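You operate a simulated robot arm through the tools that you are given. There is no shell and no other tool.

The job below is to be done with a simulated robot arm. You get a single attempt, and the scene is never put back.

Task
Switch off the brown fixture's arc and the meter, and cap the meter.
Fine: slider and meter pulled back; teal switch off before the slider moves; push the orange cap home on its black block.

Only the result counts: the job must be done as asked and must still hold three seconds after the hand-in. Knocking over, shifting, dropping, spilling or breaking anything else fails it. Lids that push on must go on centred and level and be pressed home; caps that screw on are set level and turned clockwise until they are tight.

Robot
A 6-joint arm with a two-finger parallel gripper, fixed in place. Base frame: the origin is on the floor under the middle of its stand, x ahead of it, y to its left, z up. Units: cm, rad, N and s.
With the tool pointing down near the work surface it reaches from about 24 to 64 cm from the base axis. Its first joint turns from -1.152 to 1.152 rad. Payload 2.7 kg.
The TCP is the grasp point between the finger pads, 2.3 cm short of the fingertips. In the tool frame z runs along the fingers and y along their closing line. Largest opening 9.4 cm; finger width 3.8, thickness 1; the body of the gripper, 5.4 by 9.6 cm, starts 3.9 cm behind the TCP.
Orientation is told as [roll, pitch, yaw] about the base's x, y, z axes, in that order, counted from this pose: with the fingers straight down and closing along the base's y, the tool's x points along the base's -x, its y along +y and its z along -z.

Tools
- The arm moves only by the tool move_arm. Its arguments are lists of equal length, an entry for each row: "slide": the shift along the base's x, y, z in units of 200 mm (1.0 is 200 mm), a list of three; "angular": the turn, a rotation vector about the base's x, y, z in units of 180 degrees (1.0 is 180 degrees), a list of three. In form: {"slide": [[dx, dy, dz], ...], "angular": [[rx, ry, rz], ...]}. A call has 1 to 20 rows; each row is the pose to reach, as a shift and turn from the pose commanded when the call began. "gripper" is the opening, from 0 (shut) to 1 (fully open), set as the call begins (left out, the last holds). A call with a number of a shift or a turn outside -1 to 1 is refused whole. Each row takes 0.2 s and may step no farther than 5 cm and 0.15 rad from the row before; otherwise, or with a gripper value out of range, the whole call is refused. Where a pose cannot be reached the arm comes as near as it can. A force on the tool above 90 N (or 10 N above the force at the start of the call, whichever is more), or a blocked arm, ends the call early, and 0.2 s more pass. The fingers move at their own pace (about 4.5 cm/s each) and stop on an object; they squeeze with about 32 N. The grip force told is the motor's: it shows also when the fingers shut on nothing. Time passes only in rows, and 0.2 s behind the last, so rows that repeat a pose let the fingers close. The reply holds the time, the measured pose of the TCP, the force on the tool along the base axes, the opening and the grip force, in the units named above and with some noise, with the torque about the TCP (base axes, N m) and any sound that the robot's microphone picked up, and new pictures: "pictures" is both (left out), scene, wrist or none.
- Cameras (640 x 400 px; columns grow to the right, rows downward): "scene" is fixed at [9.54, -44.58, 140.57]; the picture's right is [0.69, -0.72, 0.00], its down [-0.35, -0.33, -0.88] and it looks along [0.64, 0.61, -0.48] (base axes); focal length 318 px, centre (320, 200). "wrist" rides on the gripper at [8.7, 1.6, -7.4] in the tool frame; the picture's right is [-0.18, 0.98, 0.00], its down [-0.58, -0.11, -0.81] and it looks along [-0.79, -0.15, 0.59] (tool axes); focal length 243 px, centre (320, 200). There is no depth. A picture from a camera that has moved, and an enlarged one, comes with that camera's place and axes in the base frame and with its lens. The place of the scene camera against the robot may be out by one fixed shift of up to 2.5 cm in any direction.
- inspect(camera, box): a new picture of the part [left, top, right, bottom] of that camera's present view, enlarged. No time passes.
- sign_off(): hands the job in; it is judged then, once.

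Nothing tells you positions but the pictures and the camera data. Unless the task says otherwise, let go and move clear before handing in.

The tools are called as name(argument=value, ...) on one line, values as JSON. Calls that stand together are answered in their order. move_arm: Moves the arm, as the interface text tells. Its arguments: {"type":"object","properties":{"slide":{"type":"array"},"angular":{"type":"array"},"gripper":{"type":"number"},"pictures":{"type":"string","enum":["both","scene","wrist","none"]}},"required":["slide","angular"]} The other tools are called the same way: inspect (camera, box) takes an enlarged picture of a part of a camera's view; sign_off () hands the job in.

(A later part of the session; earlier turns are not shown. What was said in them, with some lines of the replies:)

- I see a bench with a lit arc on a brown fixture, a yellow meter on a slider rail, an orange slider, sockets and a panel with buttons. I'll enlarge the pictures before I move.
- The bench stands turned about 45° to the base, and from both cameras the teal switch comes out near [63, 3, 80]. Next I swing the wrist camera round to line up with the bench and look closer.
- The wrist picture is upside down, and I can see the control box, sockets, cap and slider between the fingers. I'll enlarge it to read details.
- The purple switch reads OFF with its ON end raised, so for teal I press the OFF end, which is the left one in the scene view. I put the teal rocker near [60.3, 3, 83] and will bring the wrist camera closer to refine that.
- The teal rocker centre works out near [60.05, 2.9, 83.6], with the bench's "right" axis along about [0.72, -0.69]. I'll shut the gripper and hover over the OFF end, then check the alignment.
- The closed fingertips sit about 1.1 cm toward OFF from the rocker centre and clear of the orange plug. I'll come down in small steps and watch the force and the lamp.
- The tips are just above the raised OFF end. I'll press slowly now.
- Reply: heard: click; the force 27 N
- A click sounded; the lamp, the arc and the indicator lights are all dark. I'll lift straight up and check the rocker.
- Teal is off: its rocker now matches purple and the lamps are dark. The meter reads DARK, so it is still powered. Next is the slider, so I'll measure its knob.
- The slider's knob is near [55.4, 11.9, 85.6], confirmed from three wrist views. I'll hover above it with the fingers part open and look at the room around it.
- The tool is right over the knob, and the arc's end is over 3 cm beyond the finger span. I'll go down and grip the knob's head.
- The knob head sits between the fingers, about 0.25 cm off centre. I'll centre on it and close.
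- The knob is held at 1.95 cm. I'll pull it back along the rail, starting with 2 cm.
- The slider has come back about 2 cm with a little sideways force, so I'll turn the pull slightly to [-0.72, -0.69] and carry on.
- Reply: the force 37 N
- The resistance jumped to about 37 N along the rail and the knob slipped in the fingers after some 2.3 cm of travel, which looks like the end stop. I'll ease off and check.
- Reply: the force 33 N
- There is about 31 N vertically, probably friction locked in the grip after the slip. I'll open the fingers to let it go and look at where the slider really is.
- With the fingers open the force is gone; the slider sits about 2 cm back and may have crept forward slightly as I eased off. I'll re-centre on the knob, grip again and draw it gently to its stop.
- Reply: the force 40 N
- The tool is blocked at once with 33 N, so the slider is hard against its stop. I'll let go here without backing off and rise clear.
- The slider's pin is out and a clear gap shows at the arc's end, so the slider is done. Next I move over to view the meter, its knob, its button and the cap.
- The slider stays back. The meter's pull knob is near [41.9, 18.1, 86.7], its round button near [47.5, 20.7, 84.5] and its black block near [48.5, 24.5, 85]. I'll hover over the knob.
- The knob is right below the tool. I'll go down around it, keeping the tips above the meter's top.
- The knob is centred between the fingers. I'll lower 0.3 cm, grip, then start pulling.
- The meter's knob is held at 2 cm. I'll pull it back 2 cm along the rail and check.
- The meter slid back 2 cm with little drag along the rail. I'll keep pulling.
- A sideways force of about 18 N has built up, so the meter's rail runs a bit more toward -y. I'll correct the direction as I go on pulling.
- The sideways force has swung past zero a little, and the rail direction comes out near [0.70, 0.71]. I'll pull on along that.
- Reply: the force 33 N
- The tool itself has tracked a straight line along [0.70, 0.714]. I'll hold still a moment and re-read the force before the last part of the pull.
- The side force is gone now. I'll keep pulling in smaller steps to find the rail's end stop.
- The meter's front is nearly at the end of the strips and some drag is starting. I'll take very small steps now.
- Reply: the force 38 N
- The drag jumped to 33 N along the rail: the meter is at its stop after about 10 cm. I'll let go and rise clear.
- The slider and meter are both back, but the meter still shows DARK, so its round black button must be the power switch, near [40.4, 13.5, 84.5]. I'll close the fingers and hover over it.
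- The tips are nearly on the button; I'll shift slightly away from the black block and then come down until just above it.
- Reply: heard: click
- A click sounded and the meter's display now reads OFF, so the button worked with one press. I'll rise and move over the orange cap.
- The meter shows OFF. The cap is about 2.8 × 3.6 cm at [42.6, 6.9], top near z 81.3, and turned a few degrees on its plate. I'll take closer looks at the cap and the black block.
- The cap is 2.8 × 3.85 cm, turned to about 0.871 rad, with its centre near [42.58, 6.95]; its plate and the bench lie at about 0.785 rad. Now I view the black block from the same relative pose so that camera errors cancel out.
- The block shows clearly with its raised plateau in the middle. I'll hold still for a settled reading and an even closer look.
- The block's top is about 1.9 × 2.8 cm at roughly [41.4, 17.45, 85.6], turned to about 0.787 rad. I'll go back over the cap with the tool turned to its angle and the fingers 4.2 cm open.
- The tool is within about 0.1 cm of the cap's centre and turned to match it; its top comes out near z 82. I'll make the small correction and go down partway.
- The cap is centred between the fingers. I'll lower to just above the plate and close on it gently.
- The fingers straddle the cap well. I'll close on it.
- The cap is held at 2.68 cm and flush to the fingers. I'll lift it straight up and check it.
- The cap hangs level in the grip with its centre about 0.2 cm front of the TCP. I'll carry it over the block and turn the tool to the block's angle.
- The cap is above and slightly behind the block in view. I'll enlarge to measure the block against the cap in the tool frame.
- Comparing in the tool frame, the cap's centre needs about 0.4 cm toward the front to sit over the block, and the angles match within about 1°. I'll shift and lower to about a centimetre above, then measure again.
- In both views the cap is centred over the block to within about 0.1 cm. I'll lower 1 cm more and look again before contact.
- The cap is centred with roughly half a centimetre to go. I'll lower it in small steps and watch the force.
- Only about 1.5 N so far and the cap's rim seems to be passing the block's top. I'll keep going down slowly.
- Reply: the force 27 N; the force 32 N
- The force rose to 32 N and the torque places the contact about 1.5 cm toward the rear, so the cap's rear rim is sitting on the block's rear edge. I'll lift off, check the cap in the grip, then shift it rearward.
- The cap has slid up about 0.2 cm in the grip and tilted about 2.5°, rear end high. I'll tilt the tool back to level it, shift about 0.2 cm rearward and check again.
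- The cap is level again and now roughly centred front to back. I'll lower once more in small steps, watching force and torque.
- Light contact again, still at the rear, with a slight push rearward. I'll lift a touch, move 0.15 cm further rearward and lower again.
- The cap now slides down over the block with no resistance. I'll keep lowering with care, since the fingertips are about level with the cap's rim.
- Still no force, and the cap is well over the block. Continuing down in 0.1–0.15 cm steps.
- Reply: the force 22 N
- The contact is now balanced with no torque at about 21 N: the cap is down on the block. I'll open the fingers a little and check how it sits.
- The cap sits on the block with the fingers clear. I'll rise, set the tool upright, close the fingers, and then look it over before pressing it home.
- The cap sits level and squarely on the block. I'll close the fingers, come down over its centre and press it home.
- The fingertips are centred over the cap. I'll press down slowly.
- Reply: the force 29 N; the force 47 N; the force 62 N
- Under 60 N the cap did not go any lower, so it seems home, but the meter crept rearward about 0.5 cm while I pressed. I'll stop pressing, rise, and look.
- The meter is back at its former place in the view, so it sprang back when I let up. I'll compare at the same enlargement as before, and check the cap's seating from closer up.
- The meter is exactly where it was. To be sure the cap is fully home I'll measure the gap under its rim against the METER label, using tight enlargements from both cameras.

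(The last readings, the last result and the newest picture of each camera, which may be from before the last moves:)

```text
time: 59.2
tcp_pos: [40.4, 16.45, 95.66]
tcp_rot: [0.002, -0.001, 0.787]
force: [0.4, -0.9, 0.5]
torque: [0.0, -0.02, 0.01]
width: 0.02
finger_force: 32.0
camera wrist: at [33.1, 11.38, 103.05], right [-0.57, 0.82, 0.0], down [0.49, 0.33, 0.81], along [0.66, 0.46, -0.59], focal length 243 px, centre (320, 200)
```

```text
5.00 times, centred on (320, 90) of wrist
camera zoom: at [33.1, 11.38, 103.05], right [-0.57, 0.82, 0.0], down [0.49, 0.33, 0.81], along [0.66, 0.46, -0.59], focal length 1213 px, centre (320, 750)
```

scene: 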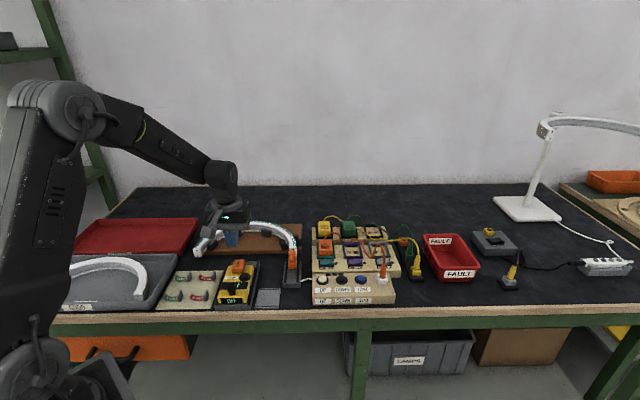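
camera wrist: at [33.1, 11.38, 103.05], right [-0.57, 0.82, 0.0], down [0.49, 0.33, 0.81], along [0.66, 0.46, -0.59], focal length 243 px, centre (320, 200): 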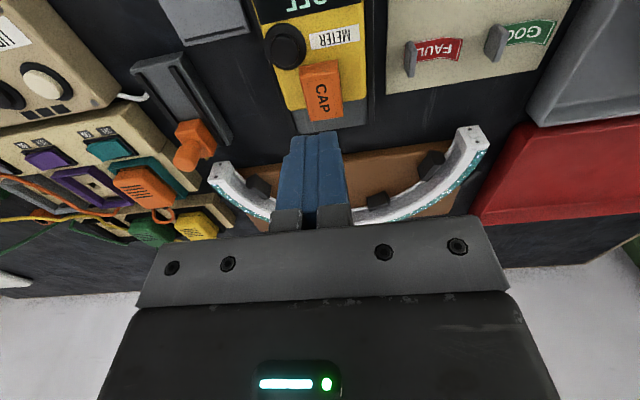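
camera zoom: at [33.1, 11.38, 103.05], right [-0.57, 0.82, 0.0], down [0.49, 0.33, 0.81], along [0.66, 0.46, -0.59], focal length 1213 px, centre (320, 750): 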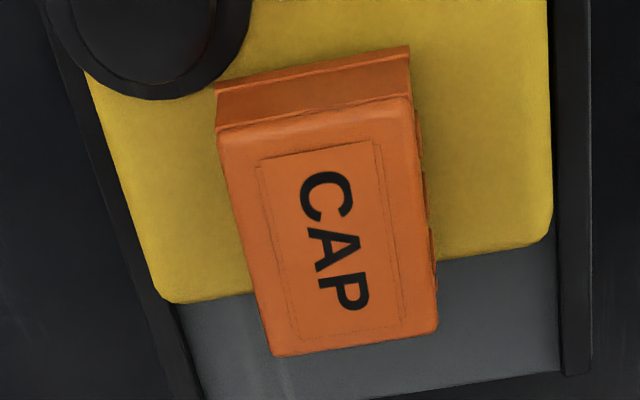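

By my measurement the cap's top is level within about 1° and its rim hangs roughly 0.25 cm above the meter, which fits its roof resting on the block's plateau. I'll press once more, harder and with the sideways drift countered, to be sure it's home.

move_arm(slide=[[0.0485, 0.0485, 0], [0.0485, 0.0485, -0.15], [0.0485, 0.0485, -0.28], [0.0485, 0.0485, -0.355], [0.0485, 0.0485, -0.355]], angular=[[0, 0, 0], [0, 0, 0], [0, 0, 0], [0, 0, 0], [0, 0, 0]], pictures="wrist")

inspect(camera="wrist", box=[255, 80, 375, 200])

```text
time: 60.4
tcp_pos: [41.42, 17.5, 88.53]
tcp_rot: [0.0, -0.001, 0.788]
force: [-1.1, -1.8, 0.4]
torque: [0.01, 0.02, -0.01]
width: 0.0
finger_force: 31.8
camera wrist: at [34.12, 12.33, 95.87], right [-0.57, 0.82, 0.0], down [0.49, 0.33, 0.81], along [0.66, 0.46, -0.59], focal length 243 px, centre (320, 200)
```

wrist: 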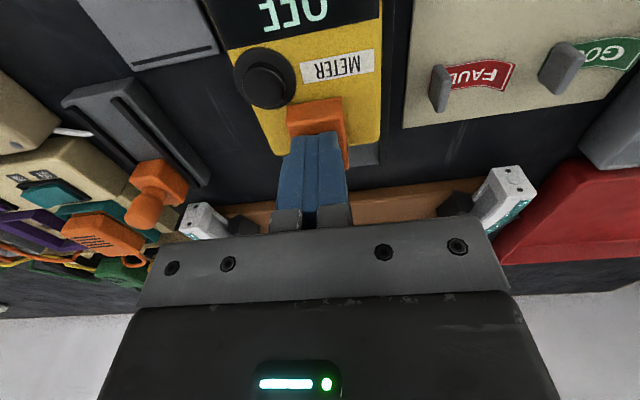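

```text
3.33 times, centred on (315, 140) of wrist
camera zoom: at [34.12, 12.33, 95.87], right [-0.57, 0.82, 0.0], down [0.49, 0.33, 0.81], along [0.66, 0.46, -0.59], focal length 809 px, centre (337, 400)
```

zoom: 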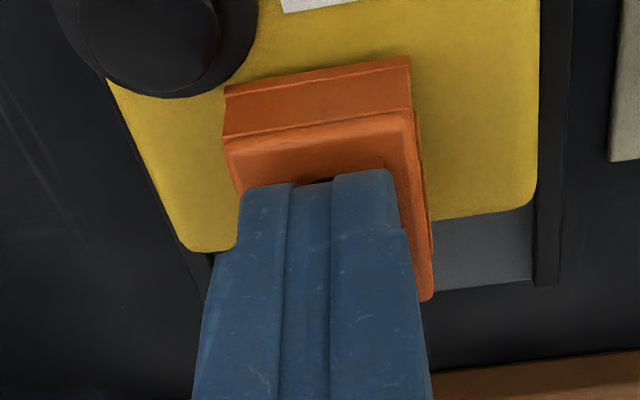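

move_arm(slide=[[-0.002, -0.001, -0.015], [-0.008, -0.005, -0.032]], angular=[[0, 0, 0], [0.0, 0.002, 0]], pictures="none")

move_arm(slide=[[-0.003, -0.003, -0.007], [-0.007, -0.007, -0.015]], angular=[[0, 0, 0], [0, 0.001, 0]], pictures="none")

move_arm(slide=[[-0.003, -0.003, -0.006], [-0.005, -0.005, -0.011]], angular=[[0, 0, 0], [0, 0.001, 0]], pictures="scene")

inspect(camera="scene", box=[220, 245, 270, 285])

```text
time: 61.0
tcp_pos: [41.62, 17.62, 88.41]
tcp_rot: [0.0, -0.008, 0.79]
force: [-5.8, 2.5, 47.6]
torque: [0.11, 0.11, 0.01]
width: 0.0
finger_force: 32.4
```

```text
time: 61.6
tcp_pos: [41.47, 17.47, 88.31]
tcp_rot: [0.002, -0.011, 0.785]
force: [-7.1, 6.0, 61.5]
torque: [0.28, 0.18, 0.01]
width: 0.0
finger_force: 31.5
```

```text
time: 62.2
tcp_pos: [41.66, 17.34, 88.29]
tcp_rot: [0.0, -0.015, 0.788]
force: [-12.5, 11.1, 78.7]
torque: [0.34, 0.32, 0.05]
width: 0.0
finger_force: 31.8
```

scene: 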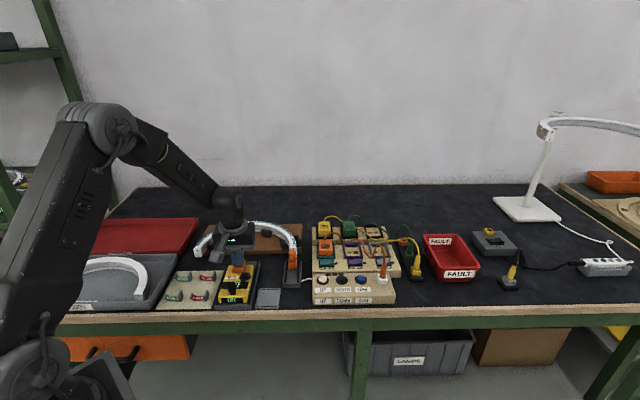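

```text
10.00 times, centred on (245, 265) of scene
camera zoom: at [9.4, -44.6, 140.57], right [0.69, -0.72, 0.0], down [-0.35, -0.33, -0.88], along [0.64, 0.61, -0.48], focal length 3177 px, centre (1070, -450)
```

zoom: 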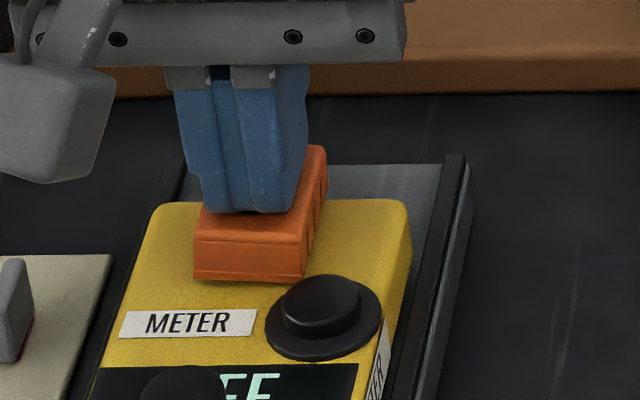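

At 79 N the cap's top still stands at z ≈ 86.0 with no further travel, so it is hard home. I'll ease off straight up and check everything.

move_arm(slide=[[0.006, 0.006, 0.02], [0.014, 0.012, 0.05], [0.014, 0.012, 0.2], [0.014, 0.012, 0.4], [-0.05, -0.05, 0.5]], angular=[[0, -0.002, 0], [0, -0.004, 0], [0, -0.004, 0], [0, -0.004, 0], [0, -0.004, 0]])

inspect(camera="scene", box=[220, 245, 270, 285])

inspect(camera="scene", box=[205, 240, 285, 320])

inspect(camera="wrist", box=[260, 0, 380, 120])

```text
time: 63.4
tcp_pos: [40.06, 16.04, 97.44]
tcp_rot: [0.002, 0.002, 0.788]
force: [0.0, 0.6, 0.4]
torque: [-0.01, -0.01, -0.01]
width: 0.0
finger_force: 32.1
camera wrist: at [32.77, 11.01, 104.87], right [-0.57, 0.82, 0.0], down [0.49, 0.34, 0.81], along [0.66, 0.46, -0.59], focal length 243 px, centre (320, 200)
```

scene: 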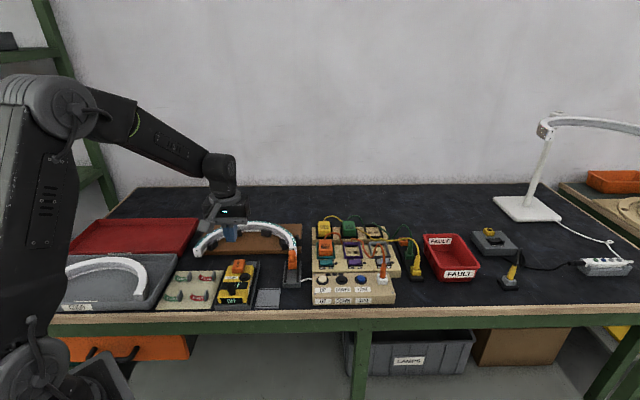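
wrist: 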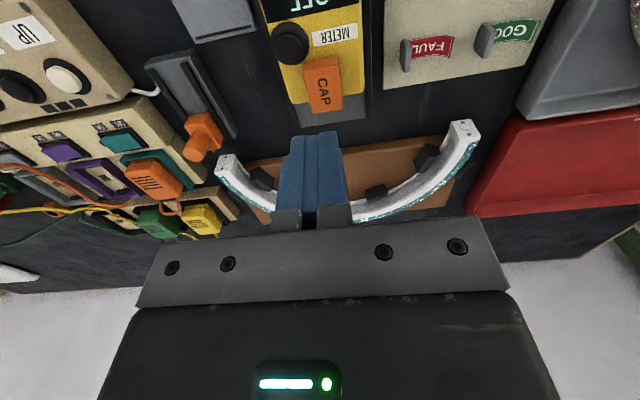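

```text
10.00 times, centred on (245, 265) of scene
camera zoom: at [9.54, -44.58, 140.57], right [0.69, -0.72, 0.0], down [-0.35, -0.33, -0.88], along [0.64, 0.61, -0.48], focal length 3177 px, centre (1070, -450)
```

zoom: 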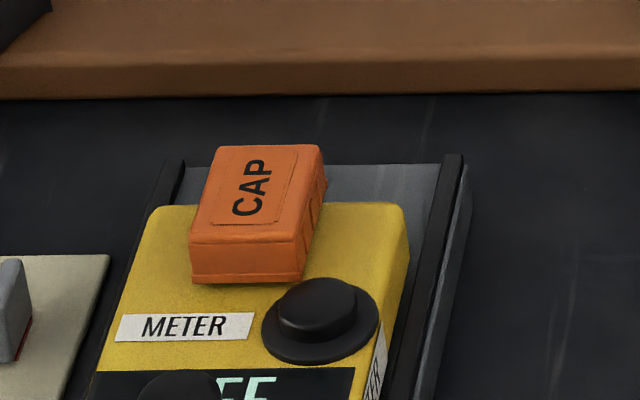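

```text
5.00 times, centred on (245, 280) of scene
camera zoom: at [9.54, -44.58, 140.57], right [0.69, -0.72, 0.0], down [-0.35, -0.33, -0.88], along [0.64, 0.61, -0.48], focal length 1588 px, centre (695, -200)
```

zoom: 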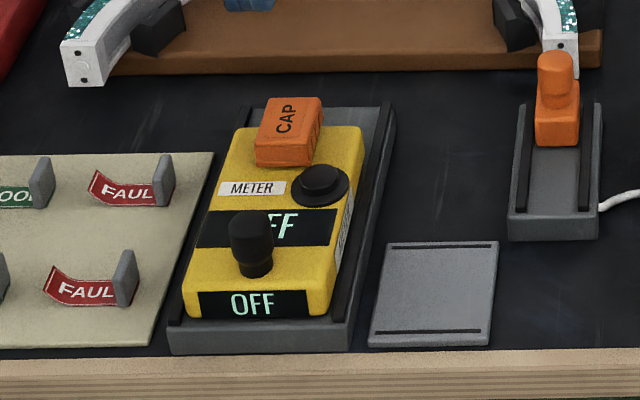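

```text
3.33 times, centred on (320, 60) of wrist
camera zoom: at [32.77, 11.01, 104.87], right [-0.57, 0.82, 0.0], down [0.49, 0.34, 0.81], along [0.66, 0.46, -0.59], focal length 809 px, centre (320, 667)
```

zoom: 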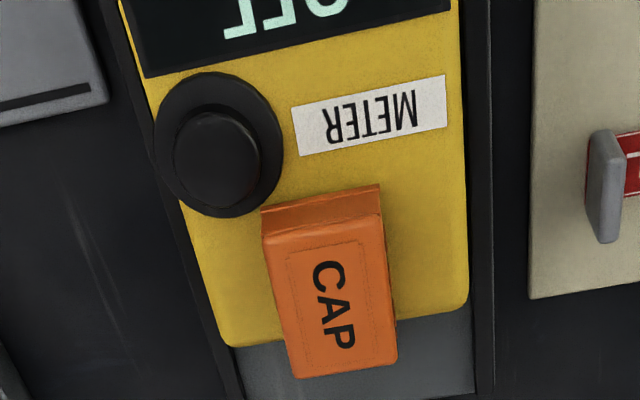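

The meter, slider and cap are all where they should be. Before finishing I'll check once more how level the cap sits, with high-zoom views of its edges.

inspect(camera="wrist", box=[298, 20, 362, 60])

inspect(camera="wrist", box=[298, 50, 346, 116])

inspect(camera="scene", box=[235, 256, 257, 276])

```text
10.00 times, centred on (330, 40) of wrist
camera zoom: at [32.77, 11.01, 104.87], right [-0.57, 0.82, 0.0], down [0.49, 0.34, 0.81], along [0.66, 0.46, -0.59], focal length 2426 px, centre (220, 1800)
```

zoom: 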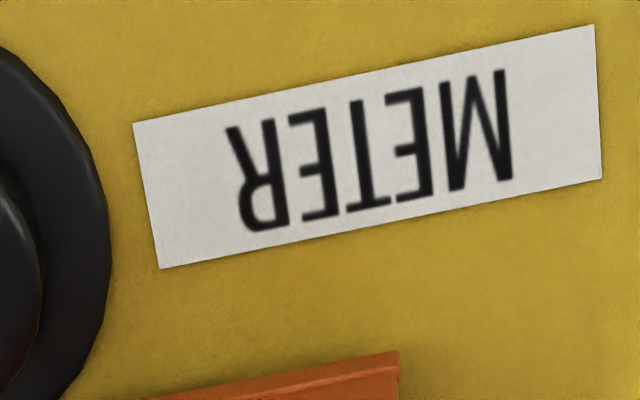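

```text
6.06 times, centred on (322, 83) of wrist
camera zoom: at [32.77, 11.01, 104.87], right [-0.57, 0.82, 0.0], down [0.49, 0.34, 0.81], along [0.66, 0.46, -0.59], focal length 1470 px, centre (308, 909)
```

zoom: 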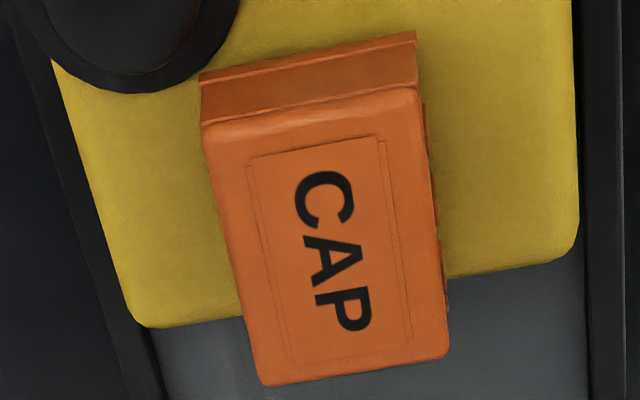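

```text
16.00 times, centred on (246, 266) of scene
camera zoom: at [9.54, -44.58, 140.57], right [0.69, -0.72, 0.0], down [-0.35, -0.33, -0.88], along [0.64, 0.61, -0.48], focal length 5083 px, centre (1504, -856)
```

zoom: 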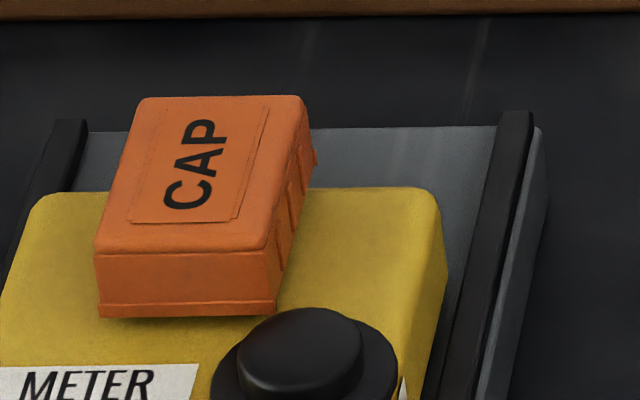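

The cap's tilt matches what it had on its flat plate, so it sits level, centred and hard against its stop. I'll move the arm clear and take a last look at everything.

move_arm(slide=[[0, 0, 0.2], [0, -0.1, 0.4], [0, -0.25, 0.55], [0, -0.45, 0.7], [0, -0.65, 0.75]], angular=[[0, 0, 0], [0, 0, 0], [0, 0, 0], [0, 0, 0], [0, 0, 0]])

inspect(camera="scene", box=[150, 215, 310, 315])

inspect(camera="scene", box=[270, 215, 430, 315])

```text
time: 64.6
tcp_pos: [40.04, 2.92, 112.37]
tcp_rot: [0.0, 0.001, 0.787]
force: [0.5, -0.4, 0.4]
torque: [0.02, 0.03, -0.03]
width: 0.02
finger_force: 31.9
camera wrist: at [32.78, -2.19, 119.74], right [-0.57, 0.82, 0.0], down [0.49, 0.33, 0.81], along [0.66, 0.46, -0.59], focal length 243 px, centre (320, 200)
```

scene: 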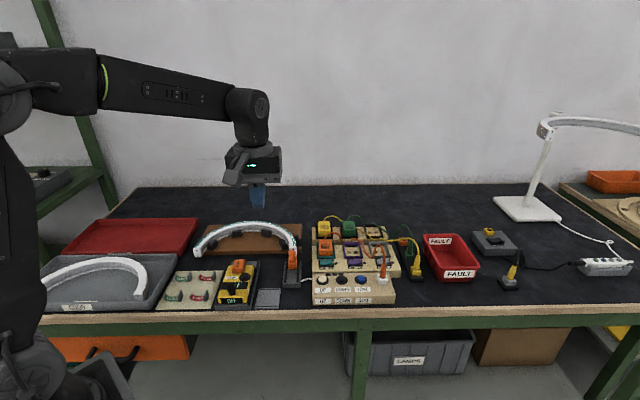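
wrist: 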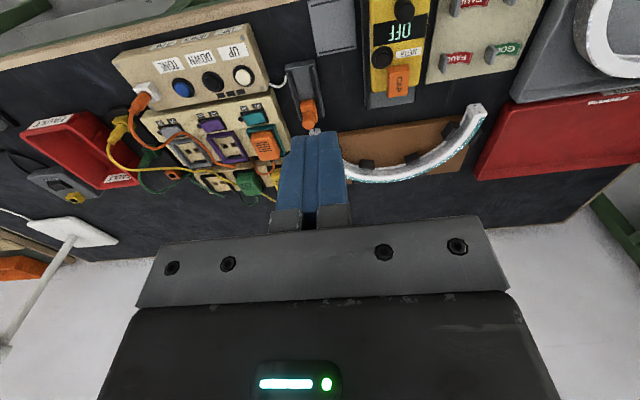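

```text
4.00 times, centred on (230, 265) of scene
camera zoom: at [9.54, -44.58, 140.56], right [0.69, -0.72, 0.0], down [-0.35, -0.33, -0.88], along [0.64, 0.61, -0.48], focal length 1271 px, centre (680, -60)
```

zoom: 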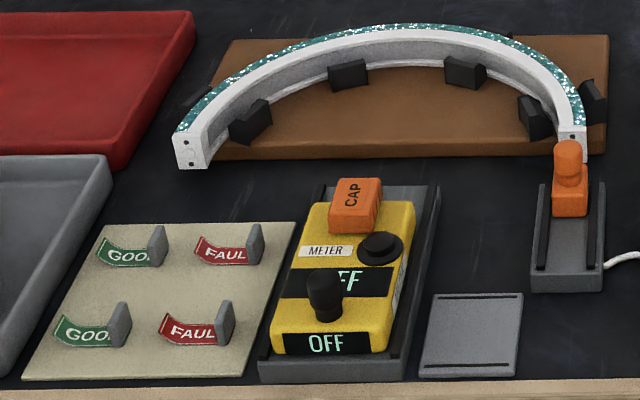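

```text
4.00 times, centred on (350, 265) of scene
camera zoom: at [9.54, -44.58, 140.56], right [0.69, -0.72, 0.0], down [-0.35, -0.33, -0.88], along [0.64, 0.61, -0.48], focal length 1271 px, centre (200, -60)
```

zoom: 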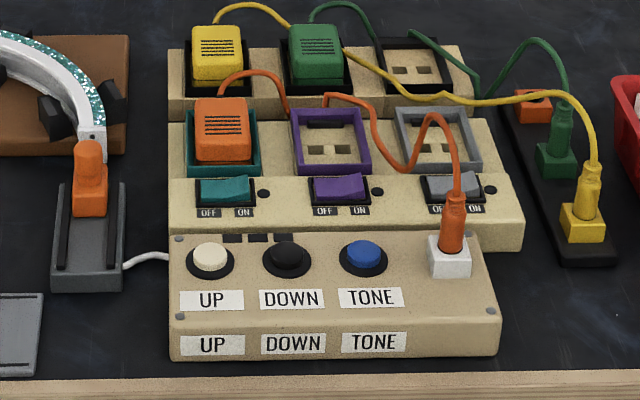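

The arc is dark, the teal switch is off, and the slider and meter are drawn back to their stops. The meter reads OFF with its cap on, nothing else has moved, and the arm is clear, so I'm handing in.

sign_off()

```text
The job is handed in.
```

I handed the job in with every step done. The grader's verdict isn't back, and I'm slightly less sure of two points, the cap and the slider.

- **Teal switch:** I turned it off first, with an audible click. The arc and all the indicator lamps went dark.
- **Slider:** I pulled it back about 2 cm, until it would not move under 33–37 N. Its pin is clear of the arc's end. Several centimetres of rail are still visible in front of it, so I'm taking that as its stop.
- **Meter:** I pulled it back about 10 cm to its stop. It still read DARK there, so I pressed its round black button once, and it now shows OFF.
- **Cap:** It sits level and centred on the black block, and it did not move under a 79 N press. Its rim stands about 0.2 cm above the meter's top, and I heard no click. I judged it fully home, resting on the raised part of the block.

The meter shifted slightly while I pressed the cap but returned to the same place. I saw nothing else out of place, and the arm was clear before I handed in.
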